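You operate a simulated robot arm through the tools that you are given. There is no shell and no other tool.

Carry out the task below with a simulated robot arm. There is one attempt and no reset: what you move stays moved.

JOB
Push the slide of crimper 1 in, grease the outer end of the slideway, and draw the slide out again.
Fine: switch off first, on again after; brush back in its pot. Set down upright: grease brush. A coat counts when it lies all over at full strength: go over it till it gets no stronger.
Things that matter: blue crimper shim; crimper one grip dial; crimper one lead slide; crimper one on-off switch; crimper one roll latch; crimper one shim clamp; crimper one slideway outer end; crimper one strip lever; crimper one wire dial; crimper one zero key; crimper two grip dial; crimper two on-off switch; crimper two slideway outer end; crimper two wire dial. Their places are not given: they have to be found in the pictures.

Only the result counts: the job must be done as asked and must still hold three seconds after the hand-in. Knocking over, shifting, dropping, spilling or breaking anything else fails it.

ROBOT AND FRAMES
A 7-joint arm with a two-finger parallel gripper, fixed in place. Base frame: the origin is on the floor under the middle of its stand, x ahead of it, y to its left, z up. Readings come in mm, degrees, newtons and seconds.
With the tool pointing down near the work surface it reaches from about 300 to 700 mm from the base axis. Its first joint turns from -66.0 to 66.0 degrees. Payload 1.57 kg.
The TCP is the grasp point between the finger pads, 30 mm short of the fingertips. In the tool frame z runs along the fingers and y along their closing line. Largest opening 110 mm; finger width 24, thickness 12; the body of the gripper, 48 by 112 mm, starts 78 mm behind the TCP.
Orientation is that of the tool frame in the base frame, as [roll, pitch, yaw] about the fixed x, y, z axes, in that order (R = Rz(yaw) Ry(pitch) Rx(roll)). With the fingers straight down and closing along the base's y, the tool's x points along the base's -x, its y along +y and its z along -z.

CONTROLS
- The arm moves only by the tool play_rows. Its argument "moves" is a list of rows, each a list of 3 entries, a list of its own where there are three numbers: the opening, from 0 (shut) to 1 (fully open), then the shift along the base's x, y, z in units of 40 mm (1.0 is 40 mm), then the turn, a rotation vector about the base's x, y, z in units of 5 degrees (1.0 is 5 degrees). In form: [[fingers, [x, y, z], [wx, wy, wz]], ...]. A call has 1 to 20 rows; each row shifts and turns the commanded pose from where the row before left it. A call with a number of a shift or a turn outside -1 to 1 is refused whole. A row lasts 0.2 s, in which the tool goes at most 50 mm and 8.6 degrees; a call with a longer step from one row to the next is refused whole, and so is a gripper value outside its range. A pose out of reach is approached as far as the arm can. The call stops where the force on the tool passes 70 N (or 10 N more than at its start, if that is more) or the arm is blocked; 0.2 s more then pass. The fingers move at their own pace (about 108 mm/s each) and stop on an object; they squeeze with about 42 N. The grip force told is the motor's: it shows also when the fingers shut on nothing. Time passes only in rows, and 0.2 s behind the last, so rows that do not move let the fingers close. It gives the time, the measured TCP pose, the force on the tool (base axes), the opening and the grip force at its end, in the units of the frame above (readings bear some noise), with the torque about the TCP (base axes, N m) and any sound that the robot's microphone picked up.
- Cameras (640 x 400 px; columns grow to the right, rows downward): "scene" is fixed at [173.6, -402.4, 1411.2]; the picture's right is [0.66, -0.75, 0.00], its down [-0.46, -0.40, -0.80] and it looks along [0.60, 0.52, -0.60] (base axes); focal length 242 px, centre (320, 200). "wrist" rides on the gripper at [70, 16, -141] in the tool frame; the picture's right is [-0.23, 0.97, 0.00], its down [-0.85, -0.20, -0.48] and it looks along [-0.47, -0.11, 0.88] (tool axes); focal length 222 px, centre (320, 200).
- grab_frame(camera): a new picture of that camera. No time passes.
- measure_at(camera, pixels): there is no depth. For up to 12 entries [column, row, z] of the newest picture of that camera ("zoom" is the newest enlarged one), the place [x, y] in the base frame at which the ray of that pixel passes the height z, good to about 3 mm, but the place of the scene camera against the robot may be out by one fixed shift of up to 12 mm in any direction. No time passes.
- enlarge(camera, box): a new picture of the part [left, top, right, bottom] of that camera's present view, enlarged. No time passes.
- job_done(): hands the job in; it is judged then, once.

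Open the gripper and draw the arm clear of the work before you hand the job in, unless the task says otherwise.

The tools are called as name(argument=value, ...) on one line, values as JSON. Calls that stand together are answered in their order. play_rows: Moves the arm, as the interface text tells. Its arguments: {"type":"object","properties":{"moves":{"type":"array","items":{"type":"array"}}},"required":["moves"]} The other tools are called the same way: grab_frame (camera) takes a picture; measure_at (camera, pixels) gives the place at which the rays of pixels pass given heights; enlarge (camera, box) takes an enlarged picture of a part of a camera's view; job_done () hands the job in.

At the start:

```text
t: 0.0
position: [461.7, -155.1, 1186.8]
ee_rot: [-179.9, -0.1, -179.9]
ft_force: [0.4, 0.5, -0.6]
ft_torque: [-0.02, -0.01, -0.02]
finger_gap: 109.8
gripper_force: 0.1
```

scene: 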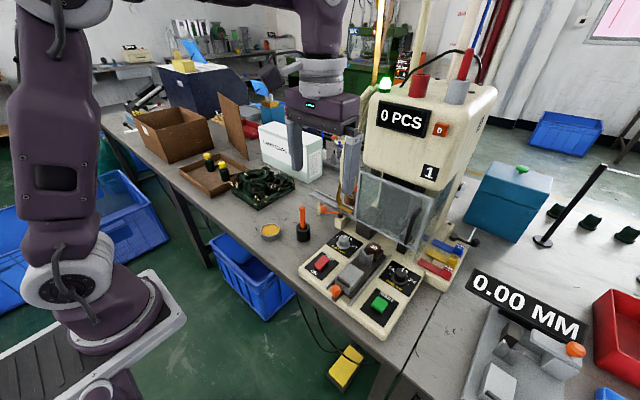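
wrist: 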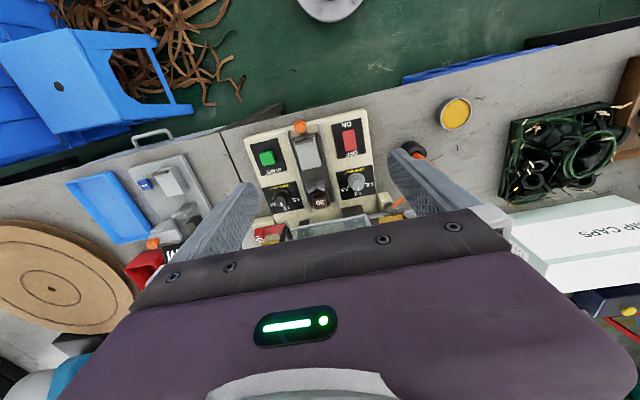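

I start by looking closer at crimper 1 and the brush pot in the scene picture.

enlarge(camera="scene", box=[290, 200, 450, 350])

enlarge(camera="wrist", box=[220, 90, 480, 250])

```text
2.67 times, centred on (370, 275) of scene
```

zoom: 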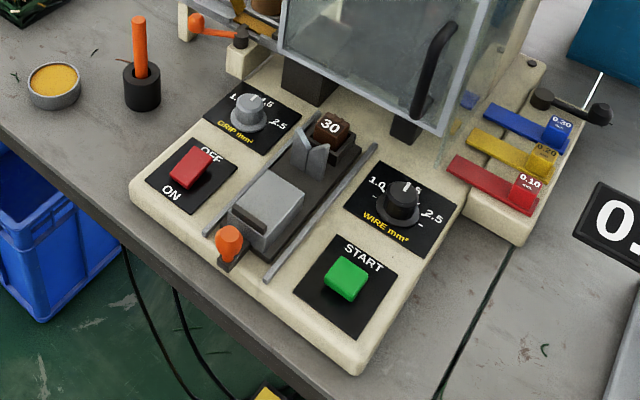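

```text
2.46 times, centred on (350, 170) of wrist
```

zoom: 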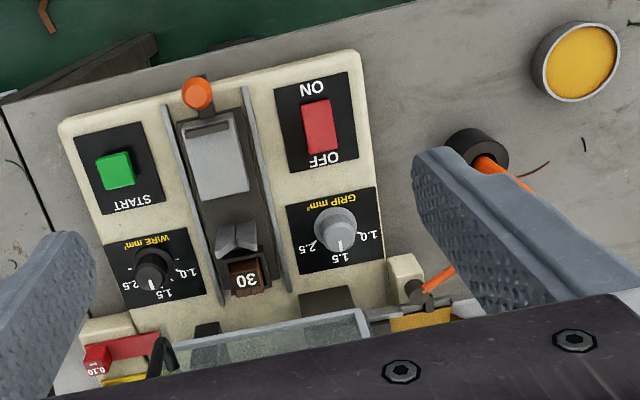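

Closer views of the brush, the tin, the slide and the levers next, to understand the mechanisms.

enlarge(camera="scene", box=[250, 190, 330, 250])

enlarge(camera="scene", box=[330, 225, 410, 310])

enlarge(camera="scene", box=[310, 60, 510, 200])

enlarge(camera="scene", box=[300, 160, 400, 240])

enlarge(camera="scene", box=[440, 260, 640, 400])

```text
6.67 times, centred on (290, 220) of scene
```

zoom: 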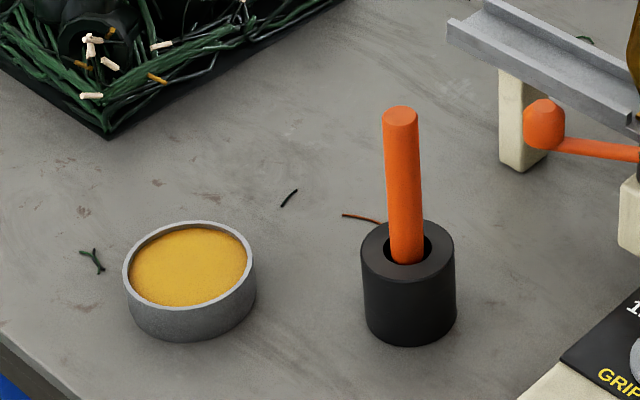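

```text
4.71 times, centred on (370, 268) of scene
```

zoom: 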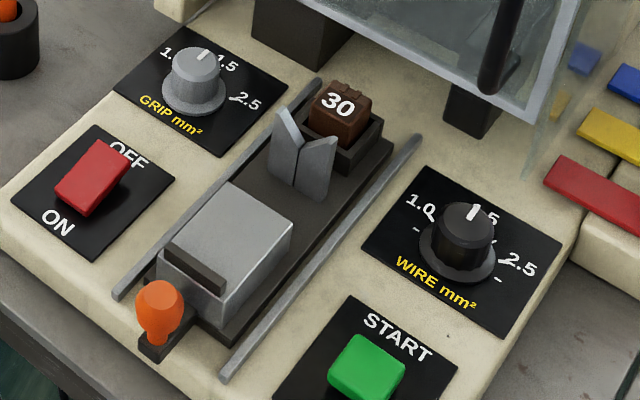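

```text
2.86 times, centred on (410, 130) of scene
```

zoom: 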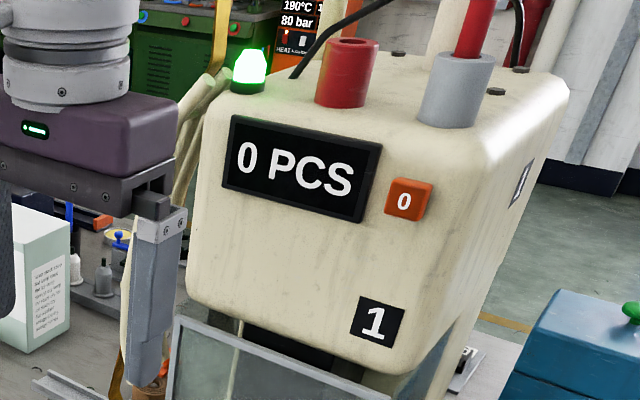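

```text
5.00 times, centred on (350, 200) of scene
```

zoom: 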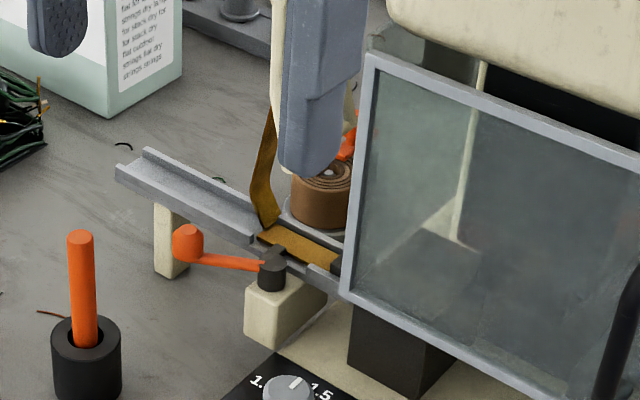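

```text
2.86 times, centred on (540, 330) of scene
```

zoom: 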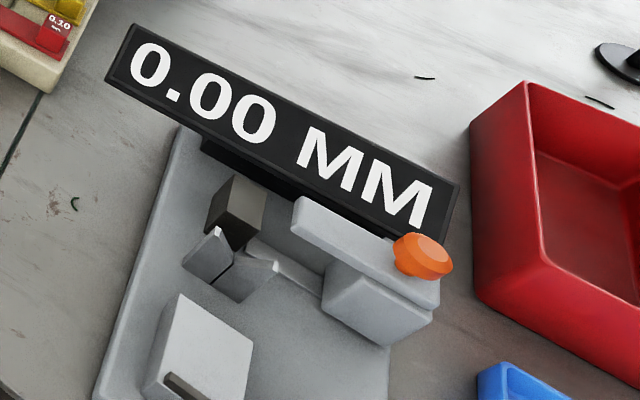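

I triangulate by comparing the same features in both cameras at several assumed heights: the switch (scene ~(322,264), wrist ~(349,140)) and the corner points of the panel.

measure_at(camera="scene", pixels=[[321.6, 264.2, 800], [321.6, 264.2, 850], [321.6, 264.2, 900], [321.6, 264.2, 950], [380.5, 302.5, 850], [380.5, 302.5, 900], [304, 225, 850], [304, 225, 900], [269, 230, 850], [269, 230, 900]])

measure_at(camera="wrist", pixels=[[348.8, 140.3, 800], [348.8, 140.3, 850], [348.8, 140.3, 900], [348.8, 140.3, 950], [267, 157.5, 850], [267, 157.5, 900], [414, 148, 850], [414, 148, 900], [455, 113, 850], [455, 113, 900]])

```text
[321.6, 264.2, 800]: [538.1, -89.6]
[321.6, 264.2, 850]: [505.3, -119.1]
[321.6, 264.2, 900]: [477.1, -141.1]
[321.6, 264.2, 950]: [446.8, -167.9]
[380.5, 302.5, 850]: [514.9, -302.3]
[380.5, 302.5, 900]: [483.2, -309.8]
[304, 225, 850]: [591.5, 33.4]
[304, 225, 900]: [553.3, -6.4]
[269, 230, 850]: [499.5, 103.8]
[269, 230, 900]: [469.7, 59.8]
```

```text
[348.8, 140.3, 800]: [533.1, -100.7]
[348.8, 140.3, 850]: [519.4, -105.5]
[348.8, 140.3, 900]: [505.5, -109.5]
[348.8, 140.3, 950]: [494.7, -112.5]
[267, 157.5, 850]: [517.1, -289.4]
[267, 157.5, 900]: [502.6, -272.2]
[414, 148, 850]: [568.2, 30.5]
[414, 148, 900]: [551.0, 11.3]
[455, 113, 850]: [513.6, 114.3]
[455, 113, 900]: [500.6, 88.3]
```

The panel seems to be at about z 820–850. I draw back and lower slowly with closed fingers for a second wrist view so I can triangulate with the wrist camera alone.

play_rows(moves=[[0, [-1, 0, 0], [0, 0, 0]], [0, [-1, 0, -0.5], [0, 0, 0]], [0, [0, 0, -1], [0, 0, 0]], [0, [0, 0, -1], [0, 0, 0]], [0, [0, 0, 0], [0, 0, 0]]])

grab_frame(camera="wrist")

grab_frame(camera="scene")

```text
t: 1.2
position: [382.9, -155.0, 1085.4]
ee_rot: [180.0, 0.0, 180.0]
ft_force: [0.3, 0.5, 0.5]
ft_torque: [-0.02, 0.01, 0.0]
finger_gap: 0.0
gripper_force: 21.4
```

```text
taken
```

wrist: 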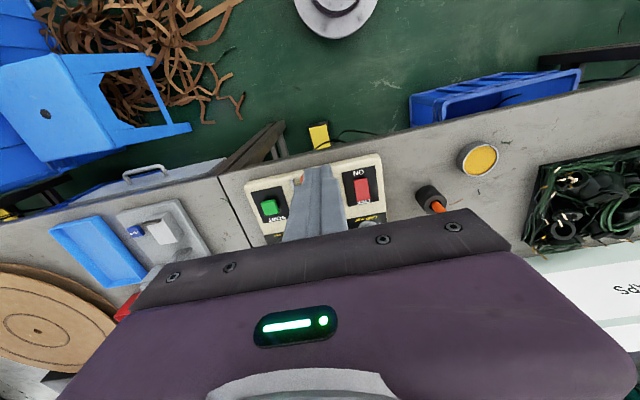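

```text
taken
```

scene: 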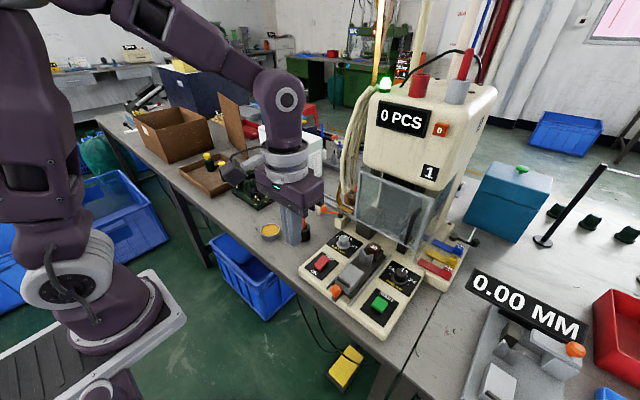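

I enlarge this wrist view to get precise pixel positions of switch, button, tin and brush pot.

enlarge(camera="wrist", box=[230, 130, 390, 230])

enlarge(camera="wrist", box=[400, 120, 520, 220])

measure_at(camera="wrist", pixels=[[362, 190, 800], [362, 190, 850], [362, 190, 900], [269, 207, 800], [269, 207, 850], [269, 207, 900], [479, 159, 800], [479, 159, 850], [479, 159, 900]])

```text
4.00 times, centred on (310, 180) of wrist
```

zoom: 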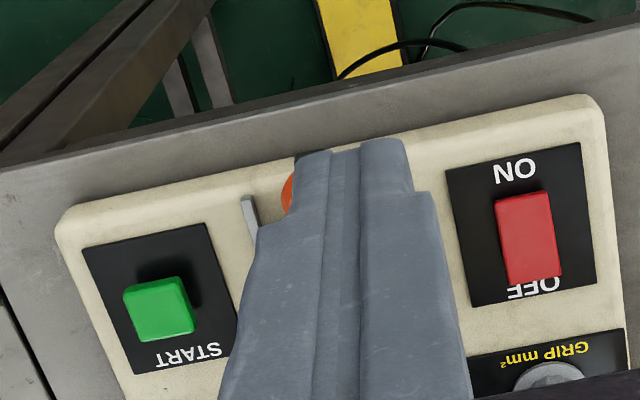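

```text
4.00 times, centred on (460, 170) of wrist
```

zoom: 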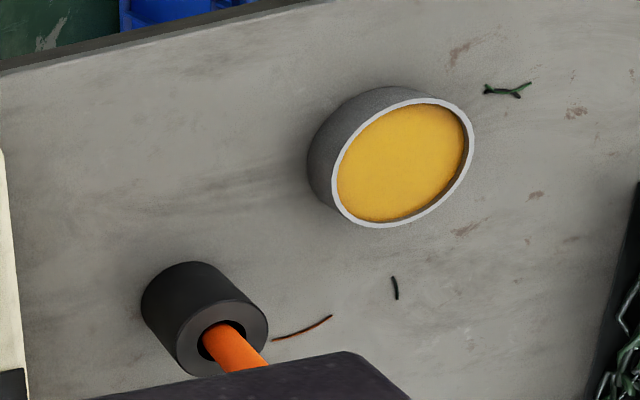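

```text
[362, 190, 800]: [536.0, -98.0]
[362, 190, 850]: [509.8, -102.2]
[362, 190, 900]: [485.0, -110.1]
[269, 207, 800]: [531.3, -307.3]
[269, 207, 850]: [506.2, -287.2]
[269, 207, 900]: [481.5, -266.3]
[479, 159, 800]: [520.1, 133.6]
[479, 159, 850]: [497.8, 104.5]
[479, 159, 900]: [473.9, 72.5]
```

Triangulation gives the switch top at about (529,-101,816) and the tin rim at z≈780. I move lower and to the left with the fingers open for a nearer view of the panel and the brush pot.

play_rows(moves=[[1, [0, 1, 0], [0, 0, 0]], [1, [0, 1, -0.5], [0, 0, 0]], [1, [0, 0, -1], [0, 0, 0]], [1, [0, 0, -1], [0, 0, 0]], [1, [0, 0, -0.6], [0, 0, 0]]])

grab_frame(camera="wrist")

enlarge(camera="wrist", box=[130, 90, 330, 230])

enlarge(camera="wrist", box=[330, 90, 530, 230])

```text
t: 2.4
position: [382.2, -74.2, 961.0]
ee_rot: [179.9, 0.1, 180.0]
ft_force: [0.4, -0.3, 0.1]
ft_torque: [0.01, 0.01, -0.01]
finger_gap: 109.8
gripper_force: 0.1
```

```text
taken
```

wrist: 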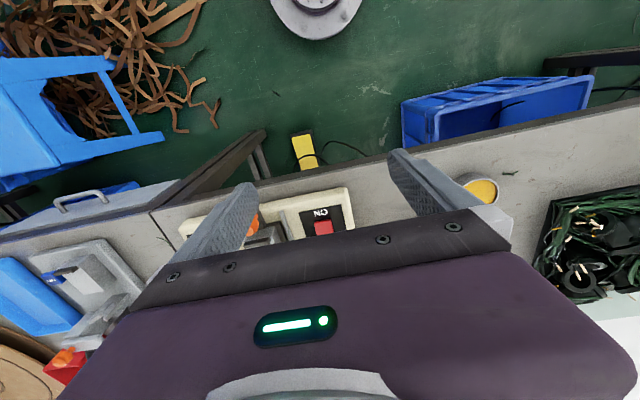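

```text
2.86 times, centred on (230, 160) of wrist
```

zoom: 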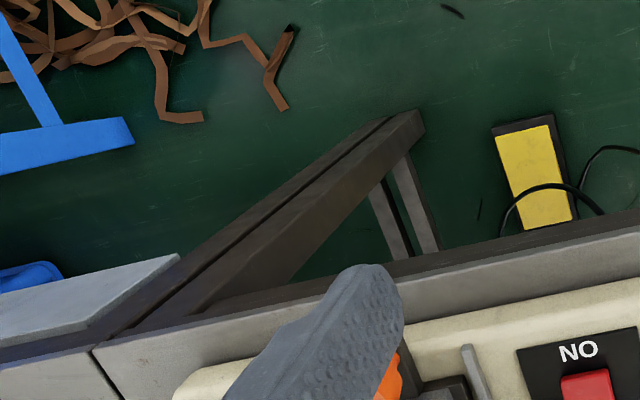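

```text
2.86 times, centred on (430, 160) of wrist
```

zoom: 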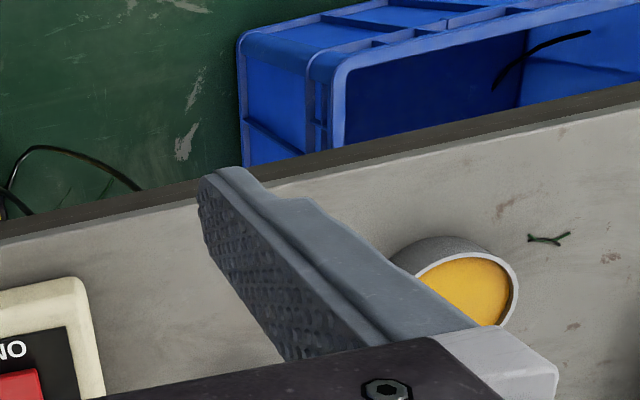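

The body hides too much from here. I raise a little and go over the panel at x≈520, y≈-190 so that the panel lies between the open fingers.

play_rows(moves=[[1, [0, 0, 1], [0, 0, 0]], [1, [1, 0, 0], [0, 0, 0]], [1, [1, 0, 0], [0, 0, 0]], [1, [1, 0, 0], [0, 0, 0]], [1, [0.5, -1, 0], [0, 0, 0]], [1, [0, -1, 0], [0, 0, 0]], [1, [0, -1, 0], [0, 0, 0]], [1, [0, 0, 0], [0, 0, 0]]])

grab_frame(camera="wrist")

enlarge(camera="wrist", box=[220, 80, 420, 230])

```text
t: 4.2
position: [521.7, -194.4, 1004.6]
ee_rot: [180.0, 0.0, -180.0]
ft_force: [0.0, 0.5, -1.0]
ft_torque: [0.02, 0.0, 0.01]
finger_gap: 109.9
gripper_force: 0.0
```

```text
taken
```

wrist: 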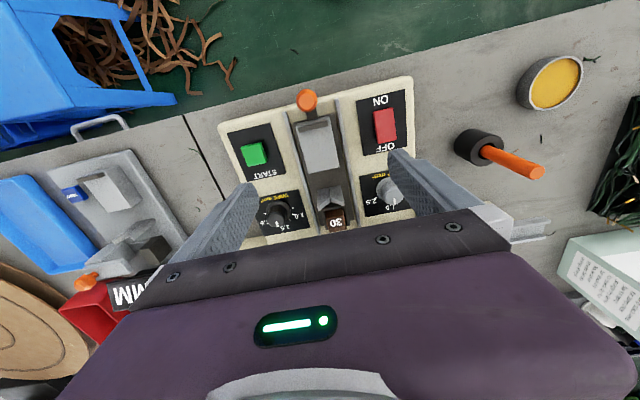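

```text
2.67 times, centred on (320, 155) of wrist
```

zoom: 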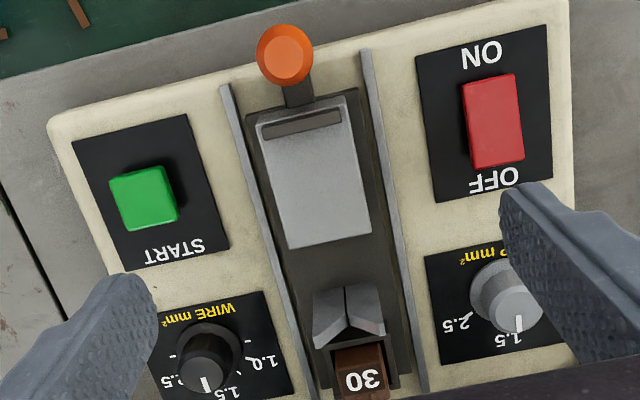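

The panel is clear now: rocker spans x≈510–554 at y≈-102 (OFF end towards +x), orange slide knob at about (472,-200), top z≈855. I go above the OFF half of the rocker with shut fingers.

play_rows(moves=[[0, [0.65, 1, 0], [0, 0, 0]], [0, [0, 1, 0], [0, 0, 0]], [0, [0, 0.3, -1], [0, 0, 0]], [0, [0, 0, -1], [0, 0, 0]], [0, [0, 0, -1], [0, 0, 0]], [0, [0, 0, 0], [0, 0, 0]]])

grab_frame(camera="wrist")

enlarge(camera="scene", box=[270, 200, 430, 310])

```text
t: 5.6
position: [548.6, -103.0, 883.0]
ee_rot: [180.0, 0.0, -179.9]
ft_force: [0.4, 0.1, -0.1]
ft_torque: [0.02, -0.02, 0.0]
finger_gap: 0.0
gripper_force: 21.1
```

```text
taken
```

wrist: 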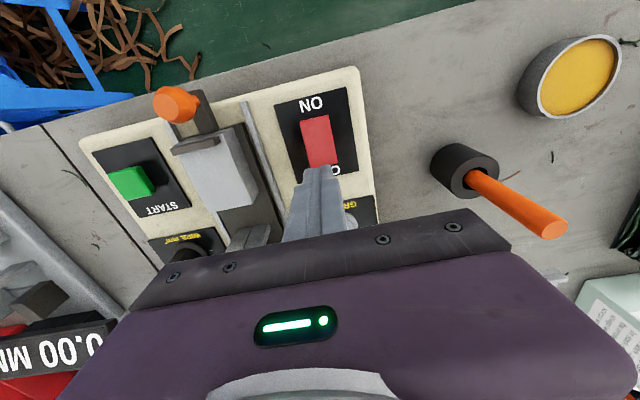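

```text
3.64 times, centred on (350, 255) of scene
```

zoom: 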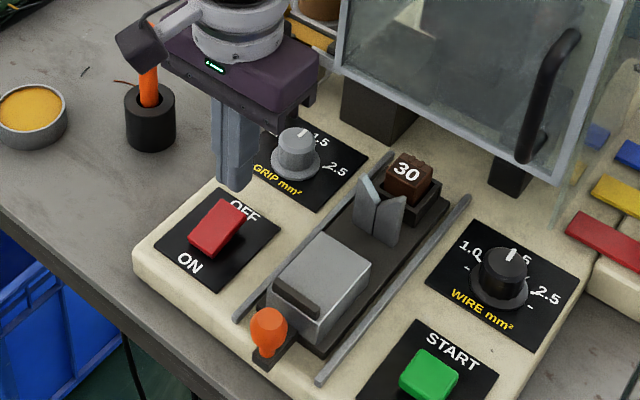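

Fingertip is right over the OFF half. I press down slowly, watching force and sound.

play_rows(moves=[[0, [0, 0, -0.5], [0, 0, 0]], [0, [0, 0, -0.1], [0, 0, 0]], [0, [0, 0, -0.1], [0, 0, 0]], [0, [0, 0, -0.1], [0, 0, 0]], [0, [0, 0, -0.1], [0, 0, 0]], [0, [0, 0, -0.1], [0, 0, 0]]])

grab_frame(camera="scene")

```text
t: 7.0
position: [548.9, -101.8, 844.6]
ee_rot: [-180.0, 0.0, 180.0]
ft_force: [0.0, -0.5, -0.2]
ft_torque: [0.01, 0.01, -0.03]
finger_gap: 0.1
gripper_force: 21.6
```

```text
taken
```

scene: 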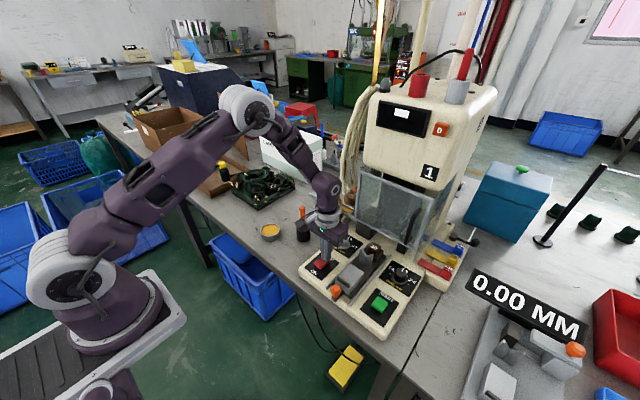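

The green lamp and display look dark now. I check by zooming, then lift off.

enlarge(camera="scene", box=[350, 70, 480, 150])

play_rows(moves=[[0, [0, 0, 0.5], [0, 0, 0]], [0, [0, 0, 1], [0, 0, 0]], [0, [0, 0, 0], [0, 0, 0]]])

enlarge(camera="scene", box=[270, 200, 430, 310])

enlarge(camera="scene", box=[355, 70, 485, 150])

```text
4.92 times, centred on (415, 110) of scene
```

zoom: 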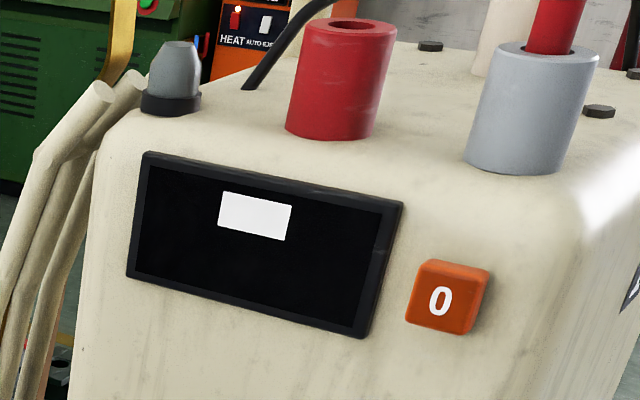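

```text
t: 7.8
position: [548.2, -102.5, 903.1]
ee_rot: [180.0, -0.1, -179.9]
ft_force: [0.3, 0.1, -0.6]
ft_torque: [-0.04, 0.0, 0.02]
finger_gap: 0.2
gripper_force: 21.1
```

```text
3.64 times, centred on (350, 255) of scene
```

zoom: 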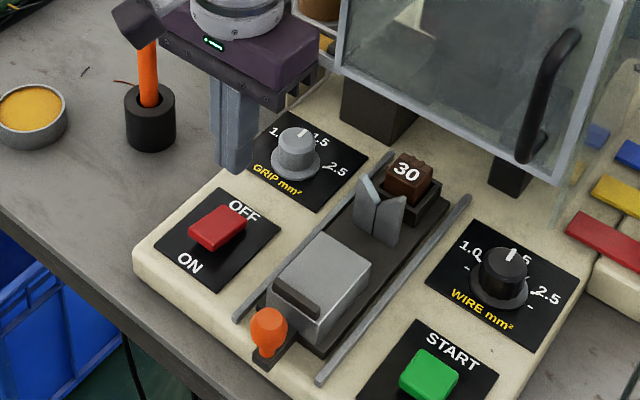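

```text
4.92 times, centred on (420, 110) of scene
```

zoom: 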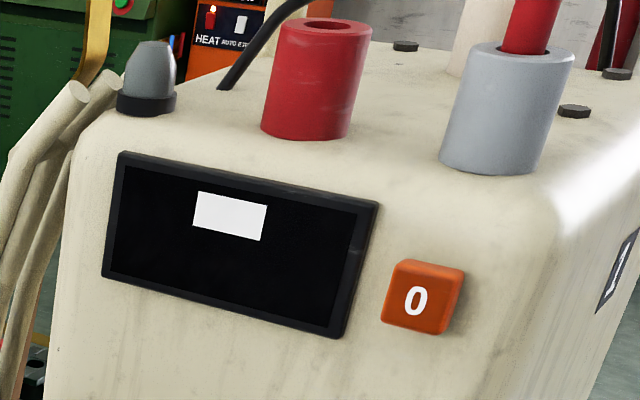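

The crimper is off (lamp grey, rocker flipped to OFF). Now I move above the orange slide knob (~(472,-200)) with fingers opened to ~60 mm and look.

play_rows(moves=[[0, [0, 0, 0.7], [0, 0, 0]], [0.55, [-1, -0.5, 0.5], [0, 0, 0]], [0.55, [-0.9, -1, 0], [0, 0, 0]], [0.55, [0, -0.95, 0], [0, 0, 0]], [0.55, [0, 0, 0], [0, 0, 0]]])

grab_frame(camera="wrist")

enlarge(camera="wrist", box=[240, 130, 400, 230])

enlarge(camera="scene", box=[270, 200, 430, 310])

```text
refused: row 3 steps farther than a row can; nothing moved
```

```text
taken
```

wrist: 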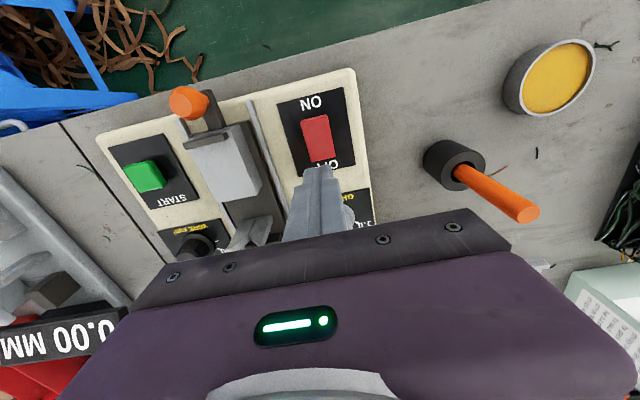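

```text
4.00 times, centred on (320, 180) of wrist
```

zoom: 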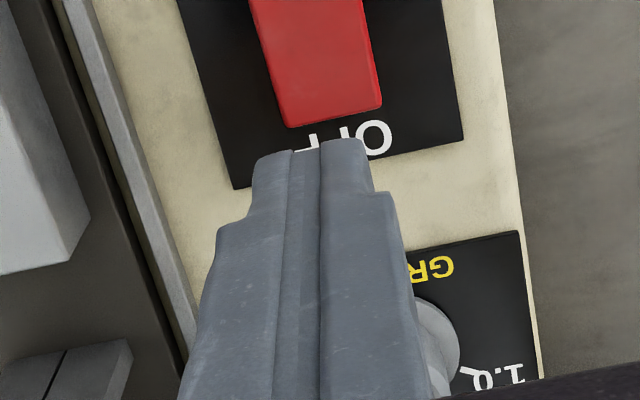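

```text
3.64 times, centred on (350, 255) of scene
```

zoom: 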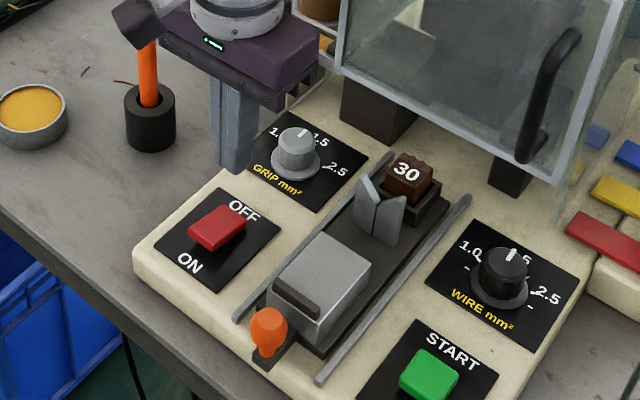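

The step was too long; I split it. Knob head centre triangulates to about (471,-199,840).

play_rows(moves=[[0, [0, 0, 0.7], [0, 0, 0]], [0.55, [-0.8, -0.5, 0.5], [0, 0, 0]], [0.55, [-0.6, -0.9, 0], [0, 0, 0]], [0.55, [-0.5, -0.9, 0], [0, 0, 0]], [0.55, [0, -0.1, 0], [0, 0, 0]], [0.55, [0, 0, 0], [0, 0, 0]]])

grab_frame(camera="wrist")

enlarge(camera="wrist", box=[240, 130, 400, 230])

```text
t: 9.2
position: [473.2, -199.0, 950.9]
ee_rot: [-179.9, 0.0, 180.0]
ft_force: [-0.5, 0.2, 0.0]
ft_torque: [0.0, -0.01, 0.02]
finger_gap: 60.5
gripper_force: 0.0
```

```text
taken
```

wrist: 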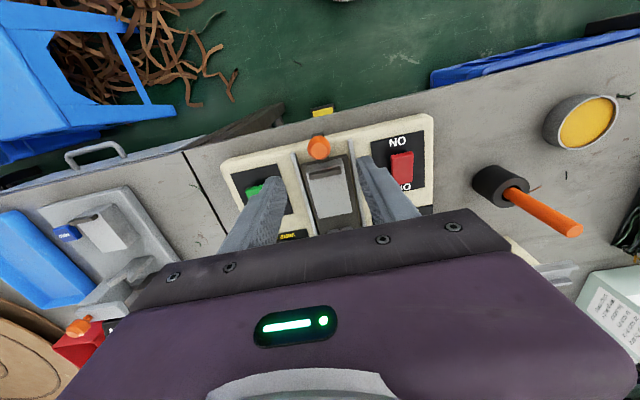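

```text
4.00 times, centred on (320, 180) of wrist
```

zoom: 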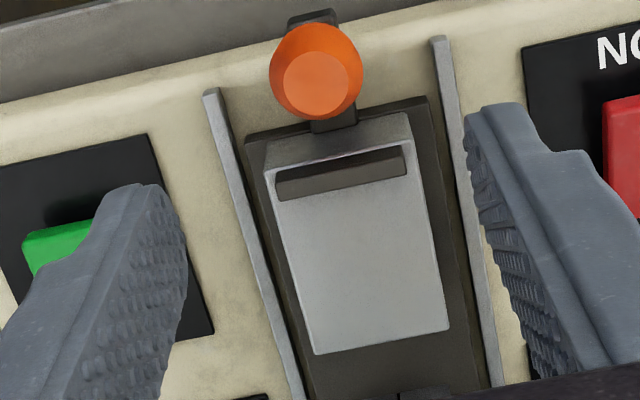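

The knob (wrist (319,148)) is centred between the fingers. I lower so the fingertips are at about z 830 and close on the knob.

play_rows(moves=[[0.55, [0, -0.03, -1], [0, 0, 0]], [0.55, [0, 0, -1], [0, 0, 0]], [0.55, [0, 0, -0.28], [0, 0, 0]], [0.55, [0, 0, 0], [0, 0, 0]], [0.1, [0, 0, 0], [0, 0, 0]], [0.0, [0, 0, 0], [0, 0, 0]], [0.0, [0, 0, 0], [0, 0, 0]]])

enlarge(camera="scene", box=[270, 200, 430, 310])

enlarge(camera="wrist", box=[240, 130, 400, 230])

```text
t: 10.8
position: [474.1, -199.2, 859.9]
ee_rot: [180.0, 0.0, 180.0]
ft_force: [0.2, 6.0, -6.7]
ft_torque: [-0.31, -0.51, 0.01]
finger_gap: 25.4
gripper_force: 37.0
```

```text
3.64 times, centred on (350, 255) of scene
```

zoom: 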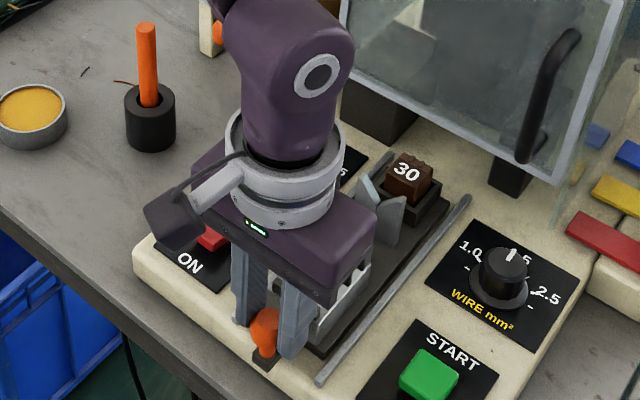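

```text
4.00 times, centred on (320, 180) of wrist
```

zoom: 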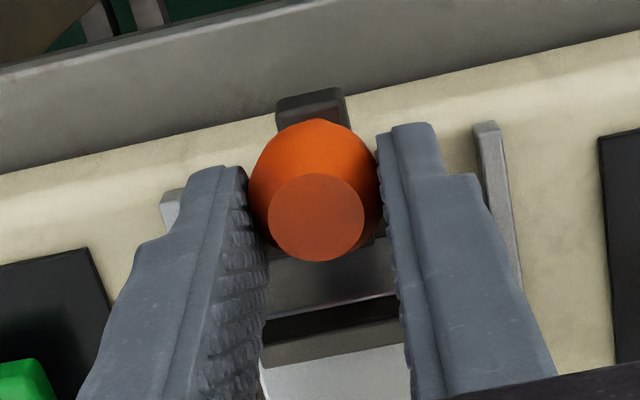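

Knob gripped (gap 25.4 mm). I push in +x in small steps and watch the force.

play_rows(moves=[[0, [0.15, 0, 0], [0, 0, 0]], [0, [0.2, 0, 0], [0, 0, 0]], [0, [0.2, 0, 0], [0, 0, 0]], [0, [0.2, 0, 0], [0, 0, 0]]])

enlarge(camera="scene", box=[270, 200, 430, 310])

```text
t: 11.8
position: [503.7, -199.9, 858.5]
ee_rot: [-180.0, 0.1, 180.0]
ft_force: [-1.2, 8.9, -9.0]
ft_torque: [-0.17, 0.29, -0.11]
finger_gap: 25.7
gripper_force: 36.8
```

```text
3.64 times, centred on (350, 255) of scene
```

zoom: 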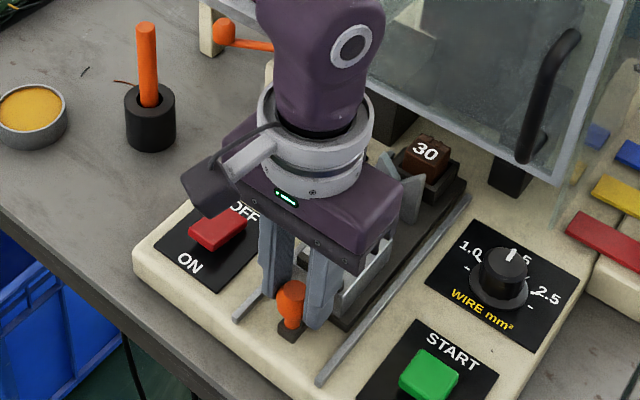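

The whole carriage moves with the knob. I continue pushing in.

play_rows(moves=[[0, [0.2, 0, 0], [0, 0, 0]], [0, [0.2, 0, 0], [0, 0, 0]], [0, [0.2, 0, 0], [0, 0, 0]], [0, [0.2, 0, 0], [0, 0, 0]], [0, [0, 0, 0], [0, 0, 0]]])

enlarge(camera="scene", box=[270, 200, 430, 310])

```text
t: 13.0
position: [534.5, -199.3, 859.5]
ee_rot: [179.9, 0.1, 180.0]
ft_force: [0.7, 8.4, 2.0]
ft_torque: [0.59, 0.09, 0.11]
finger_gap: 25.6
gripper_force: 36.8
```

```text
3.64 times, centred on (350, 255) of scene
```

zoom: 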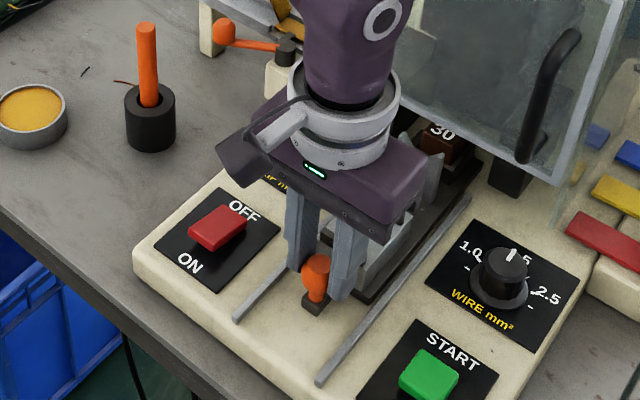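

60 mm in, force still tiny. I keep on pushing in steps until it stops.

play_rows(moves=[[0, [0.15, 0, 0], [0, 0, 0]], [0, [0.15, 0, 0], [0, 0, 0]], [0, [0.15, 0, 0], [0, 0, 0]], [0, [0.15, 0, 0], [0, 0, 0]], [0, [0, 0, 0], [0, 0, 0]]])

enlarge(camera="scene", box=[270, 200, 430, 310])

enlarge(camera="wrist", box=[200, 80, 440, 230])

```text
t: 14.2
position: [558.1, -199.0, 859.0]
ee_rot: [-179.9, -0.1, -180.0]
ft_force: [-1.3, -4.3, -16.3]
ft_torque: [0.39, -0.4, -0.03]
finger_gap: 25.4
gripper_force: 37.0
```

```text
3.64 times, centred on (350, 255) of scene
```

zoom: 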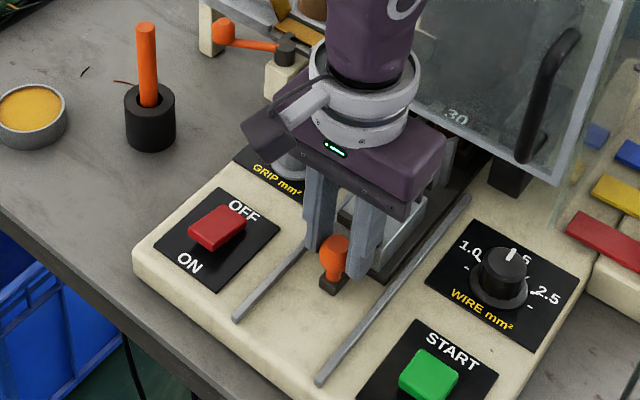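

```text
2.67 times, centred on (320, 155) of wrist
```

zoom: 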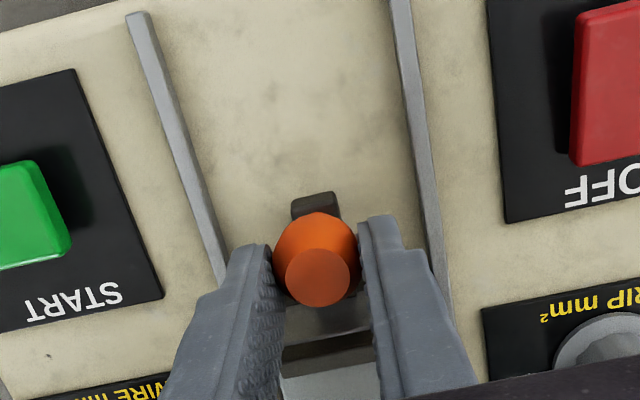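

Still free. I continue in smaller steps toward the end stop.

play_rows(moves=[[0, [0.15, 0, 0], [0, 0, 0]], [0, [0.15, 0, 0], [0, 0, 0]], [0, [0.15, 0, 0], [0, 0, 0]], [0, [0, 0, 0], [0, 0, 0]]])

enlarge(camera="scene", box=[270, 200, 430, 310])

```text
t: 15.2
position: [575.9, -200.5, 860.3]
ee_rot: [179.9, -0.4, 179.9]
ft_force: [-22.3, -0.7, 4.8]
ft_torque: [0.38, 0.77, 0.04]
finger_gap: 25.4
gripper_force: 37.4
```

```text
3.64 times, centred on (350, 255) of scene
```

zoom: 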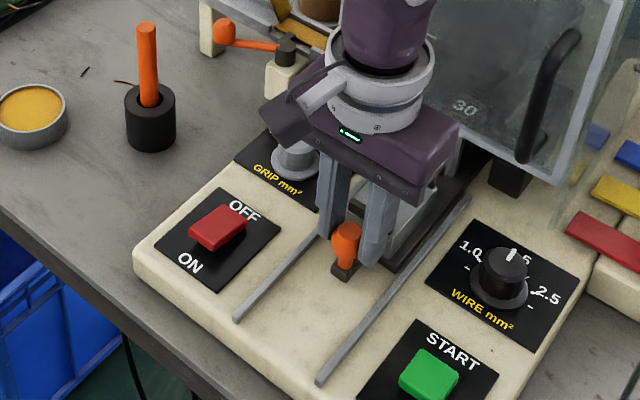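

Resistance of 22 N at x≈576: likely the end stop after ~102 mm. One more small push to verify.

play_rows(moves=[[0, [0.06, 0, 0], [0, 0, 0]], [0, [0, 0, 0], [0, 0, 0]]])

```text
t: 15.8
position: [577.3, -200.1, 858.7]
ee_rot: [-180.0, -0.2, 179.9]
ft_force: [-23.3, -4.6, 0.6]
ft_torque: [0.29, 0.72, -0.01]
finger_gap: 25.4
gripper_force: 36.9
```

Force nearly unchanged; another small push to tell stop from friction.

play_rows(moves=[[0, [0.1, 0, 0], [0, 0, 0]], [0, [0.1, 0, 0], [0, 0, 0]], [0, [0, 0, 0], [0, 0, 0]]])

```text
t: 16.6
position: [586.3, -200.3, 860.3]
ee_rot: [180.0, -0.1, -180.0]
ft_force: [-22.0, -2.2, 5.4]
ft_torque: [0.01, 0.73, 0.03]
finger_gap: 23.5
gripper_force: 36.1
```

The TCP moved on with constant force and the gap shrank, so the fingers are slipping on the knob: the slide is at its stop. I open and rise, then look.

play_rows(moves=[[0.45, [0, 0, 0], [0, 0, 0]], [0.45, [0, 0, 0], [0, 0, 0]], [0.45, [0, 0, 0.5], [0, 0, 0]], [0.45, [0, 0, 1], [0, 0, 0]], [0.45, [0, 0, 1], [0, 0, 0]], [0.45, [-0.9, 0, 0], [0, 0, 0]], [0.45, [-0.9, 0, 0], [0, 0, 0]]])

grab_frame(camera="wrist")

enlarge(camera="wrist", box=[220, 90, 420, 230])

enlarge(camera="scene", box=[270, 200, 430, 310])

```text
t: 18.2
position: [512.1, -197.5, 962.5]
ee_rot: [179.9, 0.2, 179.9]
ft_force: [0.2, -0.4, 0.0]
ft_torque: [-0.01, -0.01, 0.01]
finger_gap: 49.7
gripper_force: 0.1
```

```text
taken
```

wrist: 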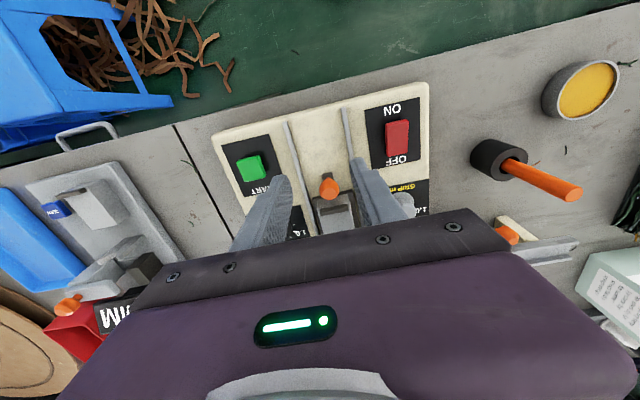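

```text
2.86 times, centred on (320, 160) of wrist
```

zoom: 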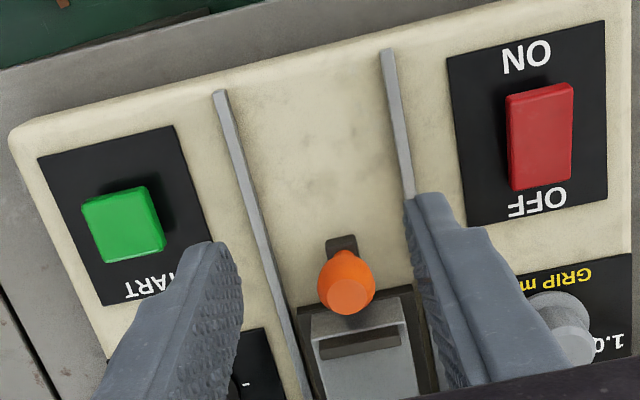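

```text
3.64 times, centred on (350, 255) of scene
```

zoom: 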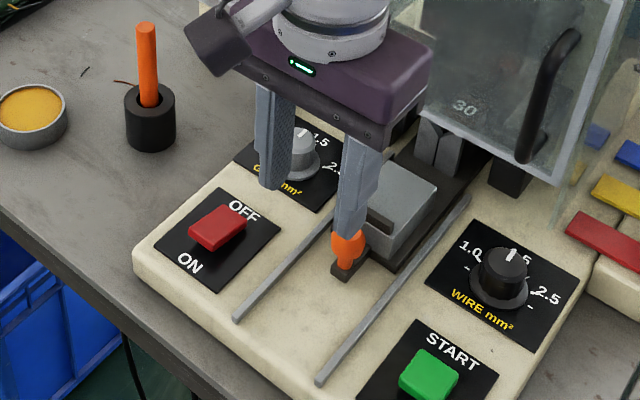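

The slide is fully in; the cream slideway between the rails (x≈480–560, y≈-232…-165) is bare. Now I go to look at the brush from above, staying well above its handle.

play_rows(moves=[[1, [0, 0, 1], [0, 0, 0]], [1, [0.3, 1, 0], [0, 0, 0]], [1, [0.3, 1, 0], [0, 0, 0]], [1, [0.3, 1, 0], [0, 0, 0]], [1, [0.3, 1, 0], [0, 0, 0]], [1, [0, 1, 0], [0, 0, 0]], [1, [0, 1, 0], [0, 0, 0]], [1, [0, 0.2, 0], [0, 0, 0]], [1, [0, 0, 0], [0, 0, 0]]])

grab_frame(camera="wrist")

enlarge(camera="wrist", box=[240, 100, 440, 240])

```text
t: 20.2
position: [562.1, 49.4, 1000.8]
ee_rot: [180.0, 0.1, -180.0]
ft_force: [0.5, 0.3, -0.4]
ft_torque: [-0.01, -0.02, -0.01]
finger_gap: 109.8
gripper_force: 0.2
```

```text
taken
```

wrist: 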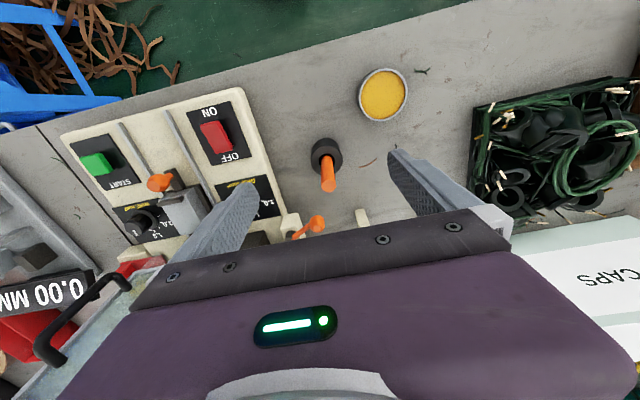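

```text
2.86 times, centred on (340, 170) of wrist
```

zoom: 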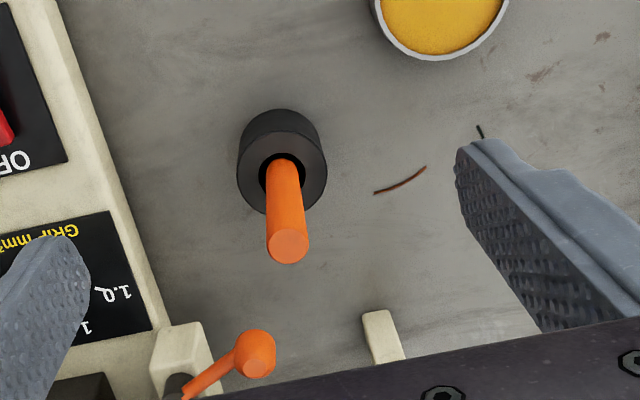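

Brush handle stands at about (605,50), pot rim z≈800, handle top z≈895. I move over it, and go down to just above the handle with fingers half open, then check the centring.

play_rows(moves=[[0.6, [1, 0, 0], [0, 0, 0]], [0.6, [0.08, 0.02, -0.5], [0, 0, 0]], [0.6, [0, 0, -0.9], [0, 0, 0]], [0.6, [0, 0, 0], [0, 0, 0]]])

grab_frame(camera="wrist")

enlarge(camera="scene", box=[250, 170, 370, 260])

```text
t: 21.2
position: [606.1, 47.5, 943.4]
ee_rot: [-180.0, 0.0, 180.0]
ft_force: [-0.1, -0.4, 0.1]
ft_torque: [0.0, 0.01, 0.01]
finger_gap: 65.8
gripper_force: 0.1
```

```text
taken
```

wrist: 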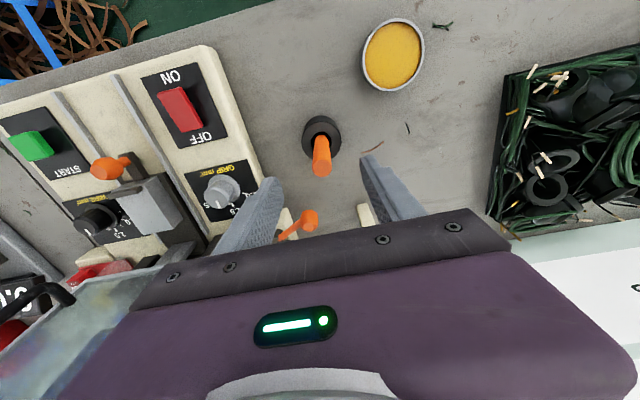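

```text
4.44 times, centred on (310, 215) of scene
```

zoom: 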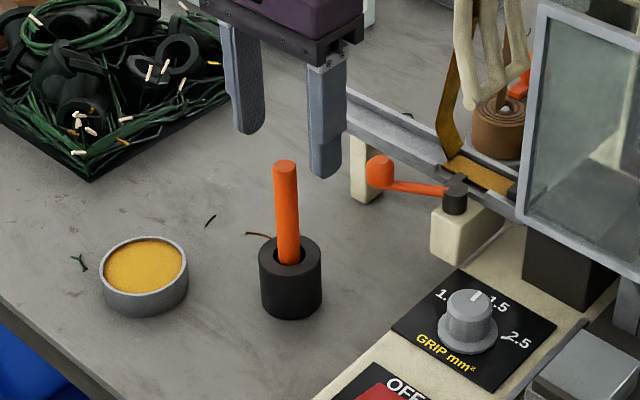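

Centred well (handle top at (321,170) → about (606,48)). I descend to TCP z≈850, checking that the pot rim stays below the fingertips, then close.

play_rows(moves=[[0.6, [0, 0.03, -0.9], [0, 0, 0]], [0.6, [0, 0, -0.9], [0, 0, 0]], [0.6, [0, 0, -0.5], [0, 0, 0]], [0.6, [0, 0, 0], [0, 0, 0]]])

enlarge(camera="wrist", box=[220, 60, 440, 230])

enlarge(camera="scene", box=[250, 170, 370, 260])

```text
t: 22.2
position: [607.6, 50.0, 852.1]
ee_rot: [180.0, 0.0, 180.0]
ft_force: [0.4, 0.0, 0.5]
ft_torque: [-0.01, 0.03, -0.02]
finger_gap: 66.2
gripper_force: 0.1
```

```text
2.35 times, centred on (330, 145) of wrist
```

zoom: 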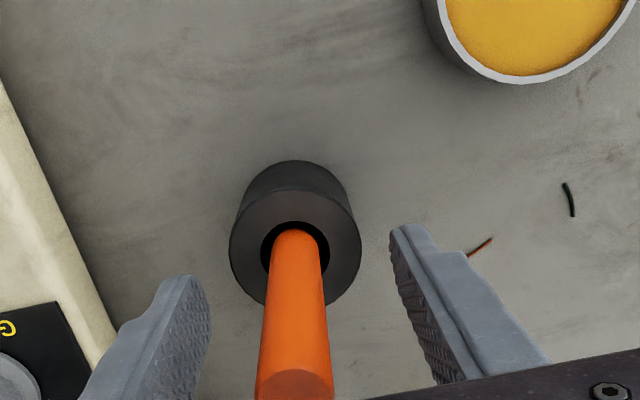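

```text
4.44 times, centred on (310, 215) of scene
```

zoom: 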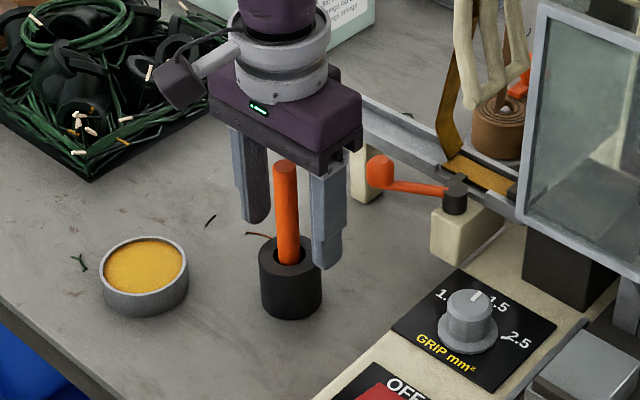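

The handle stands between the fingers, pot rim under the tips. I close gently on the handle.

play_rows(moves=[[0.3, [-0.05, 0, 0], [0, 0, 0]], [0.1, [0, 0, 0], [0, 0, 0]], [0, [0, 0, 0], [0, 0, 0]], [0, [0, 0, 0], [0, 0, 0]]])

enlarge(camera="wrist", box=[220, 60, 440, 230])

```text
t: 23.2
position: [605.5, 50.3, 852.8]
ee_rot: [-179.9, 0.0, -180.0]
ft_force: [-0.6, -0.1, -0.3]
ft_torque: [0.03, 0.0, 0.0]
finger_gap: 16.2
gripper_force: 32.3
```

```text
2.35 times, centred on (330, 145) of wrist
```

zoom: 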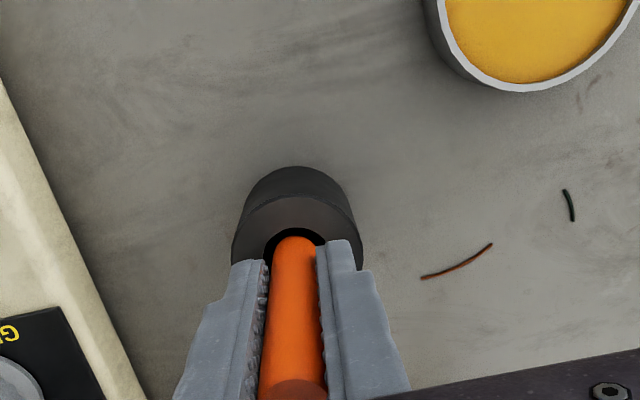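

Handle gripped (gap 16.2 mm) at TCP (605.5,50.3,852.5) — the pose for putting it back. I lift straight up and look.

play_rows(moves=[[0, [0, 0, 0.3], [0, 0, 0]], [0, [0, 0, 0.5], [0, 0, 0]], [0, [0, 0, 0.7], [0, 0, 0]], [0, [0, 0, 0.7], [0, 0, 0]], [0, [0, 0, 0], [0, 0, 0]]])

enlarge(camera="scene", box=[250, 160, 370, 250])

enlarge(camera="wrist", box=[220, 60, 440, 230])

```text
t: 24.4
position: [605.9, 50.1, 940.6]
ee_rot: [179.9, 0.0, -179.9]
ft_force: [0.0, -0.6, 0.3]
ft_torque: [-0.01, 0.02, 0.03]
finger_gap: 16.3
gripper_force: 31.9
```

```text
4.44 times, centred on (310, 205) of scene
```

zoom: 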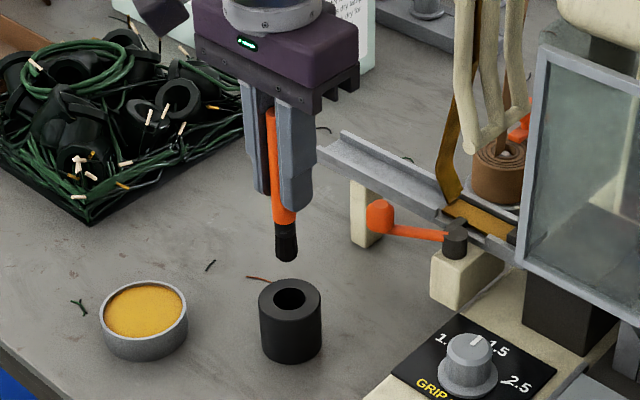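

```text
2.35 times, centred on (330, 145) of wrist
```

zoom: 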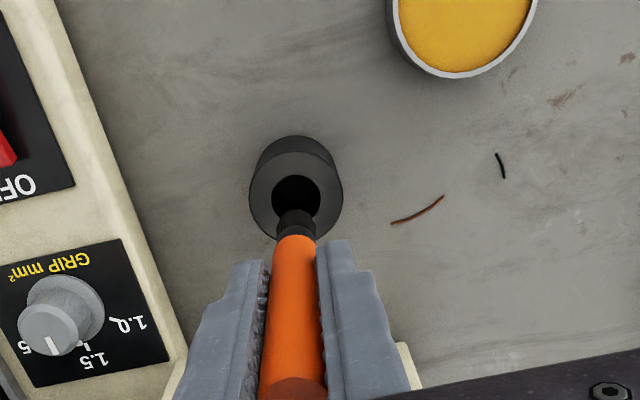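

The brush is out; bristles look dark, about 80 mm below TCP at the tip. I zoom in on bristles and pot hole to see whether there is grease on it.

enlarge(camera="scene", box=[285, 195, 320, 245])

enlarge(camera="wrist", box=[290, 110, 350, 170])

grab_frame(camera="wrist")

```text
8.00 times, centred on (302, 220) of scene
```

zoom: 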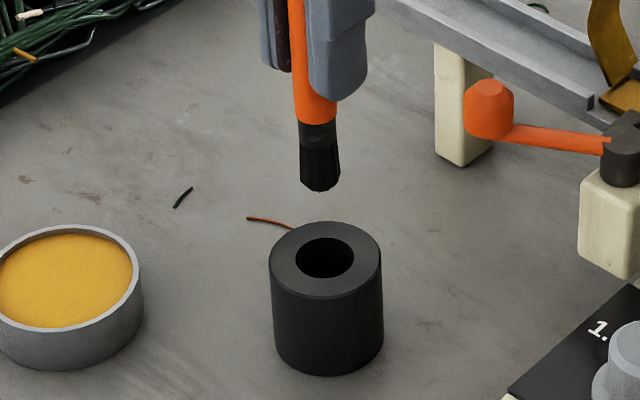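

```text
6.67 times, centred on (320, 140) of wrist
```

zoom: 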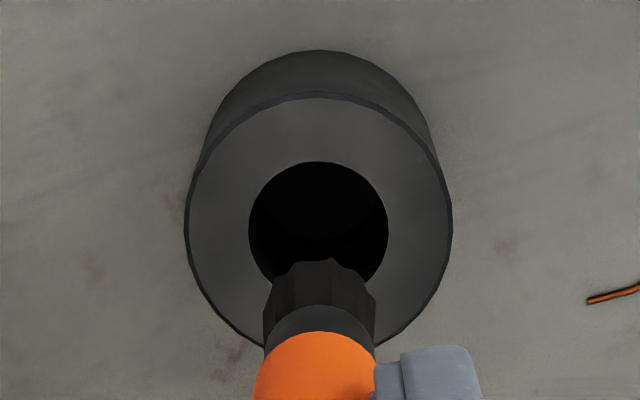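

```text
taken
```

wrist: 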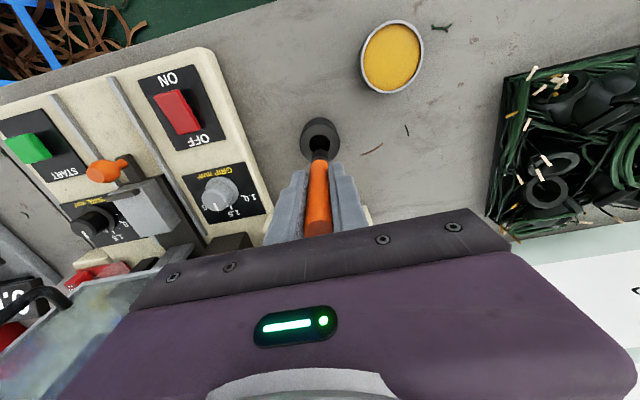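

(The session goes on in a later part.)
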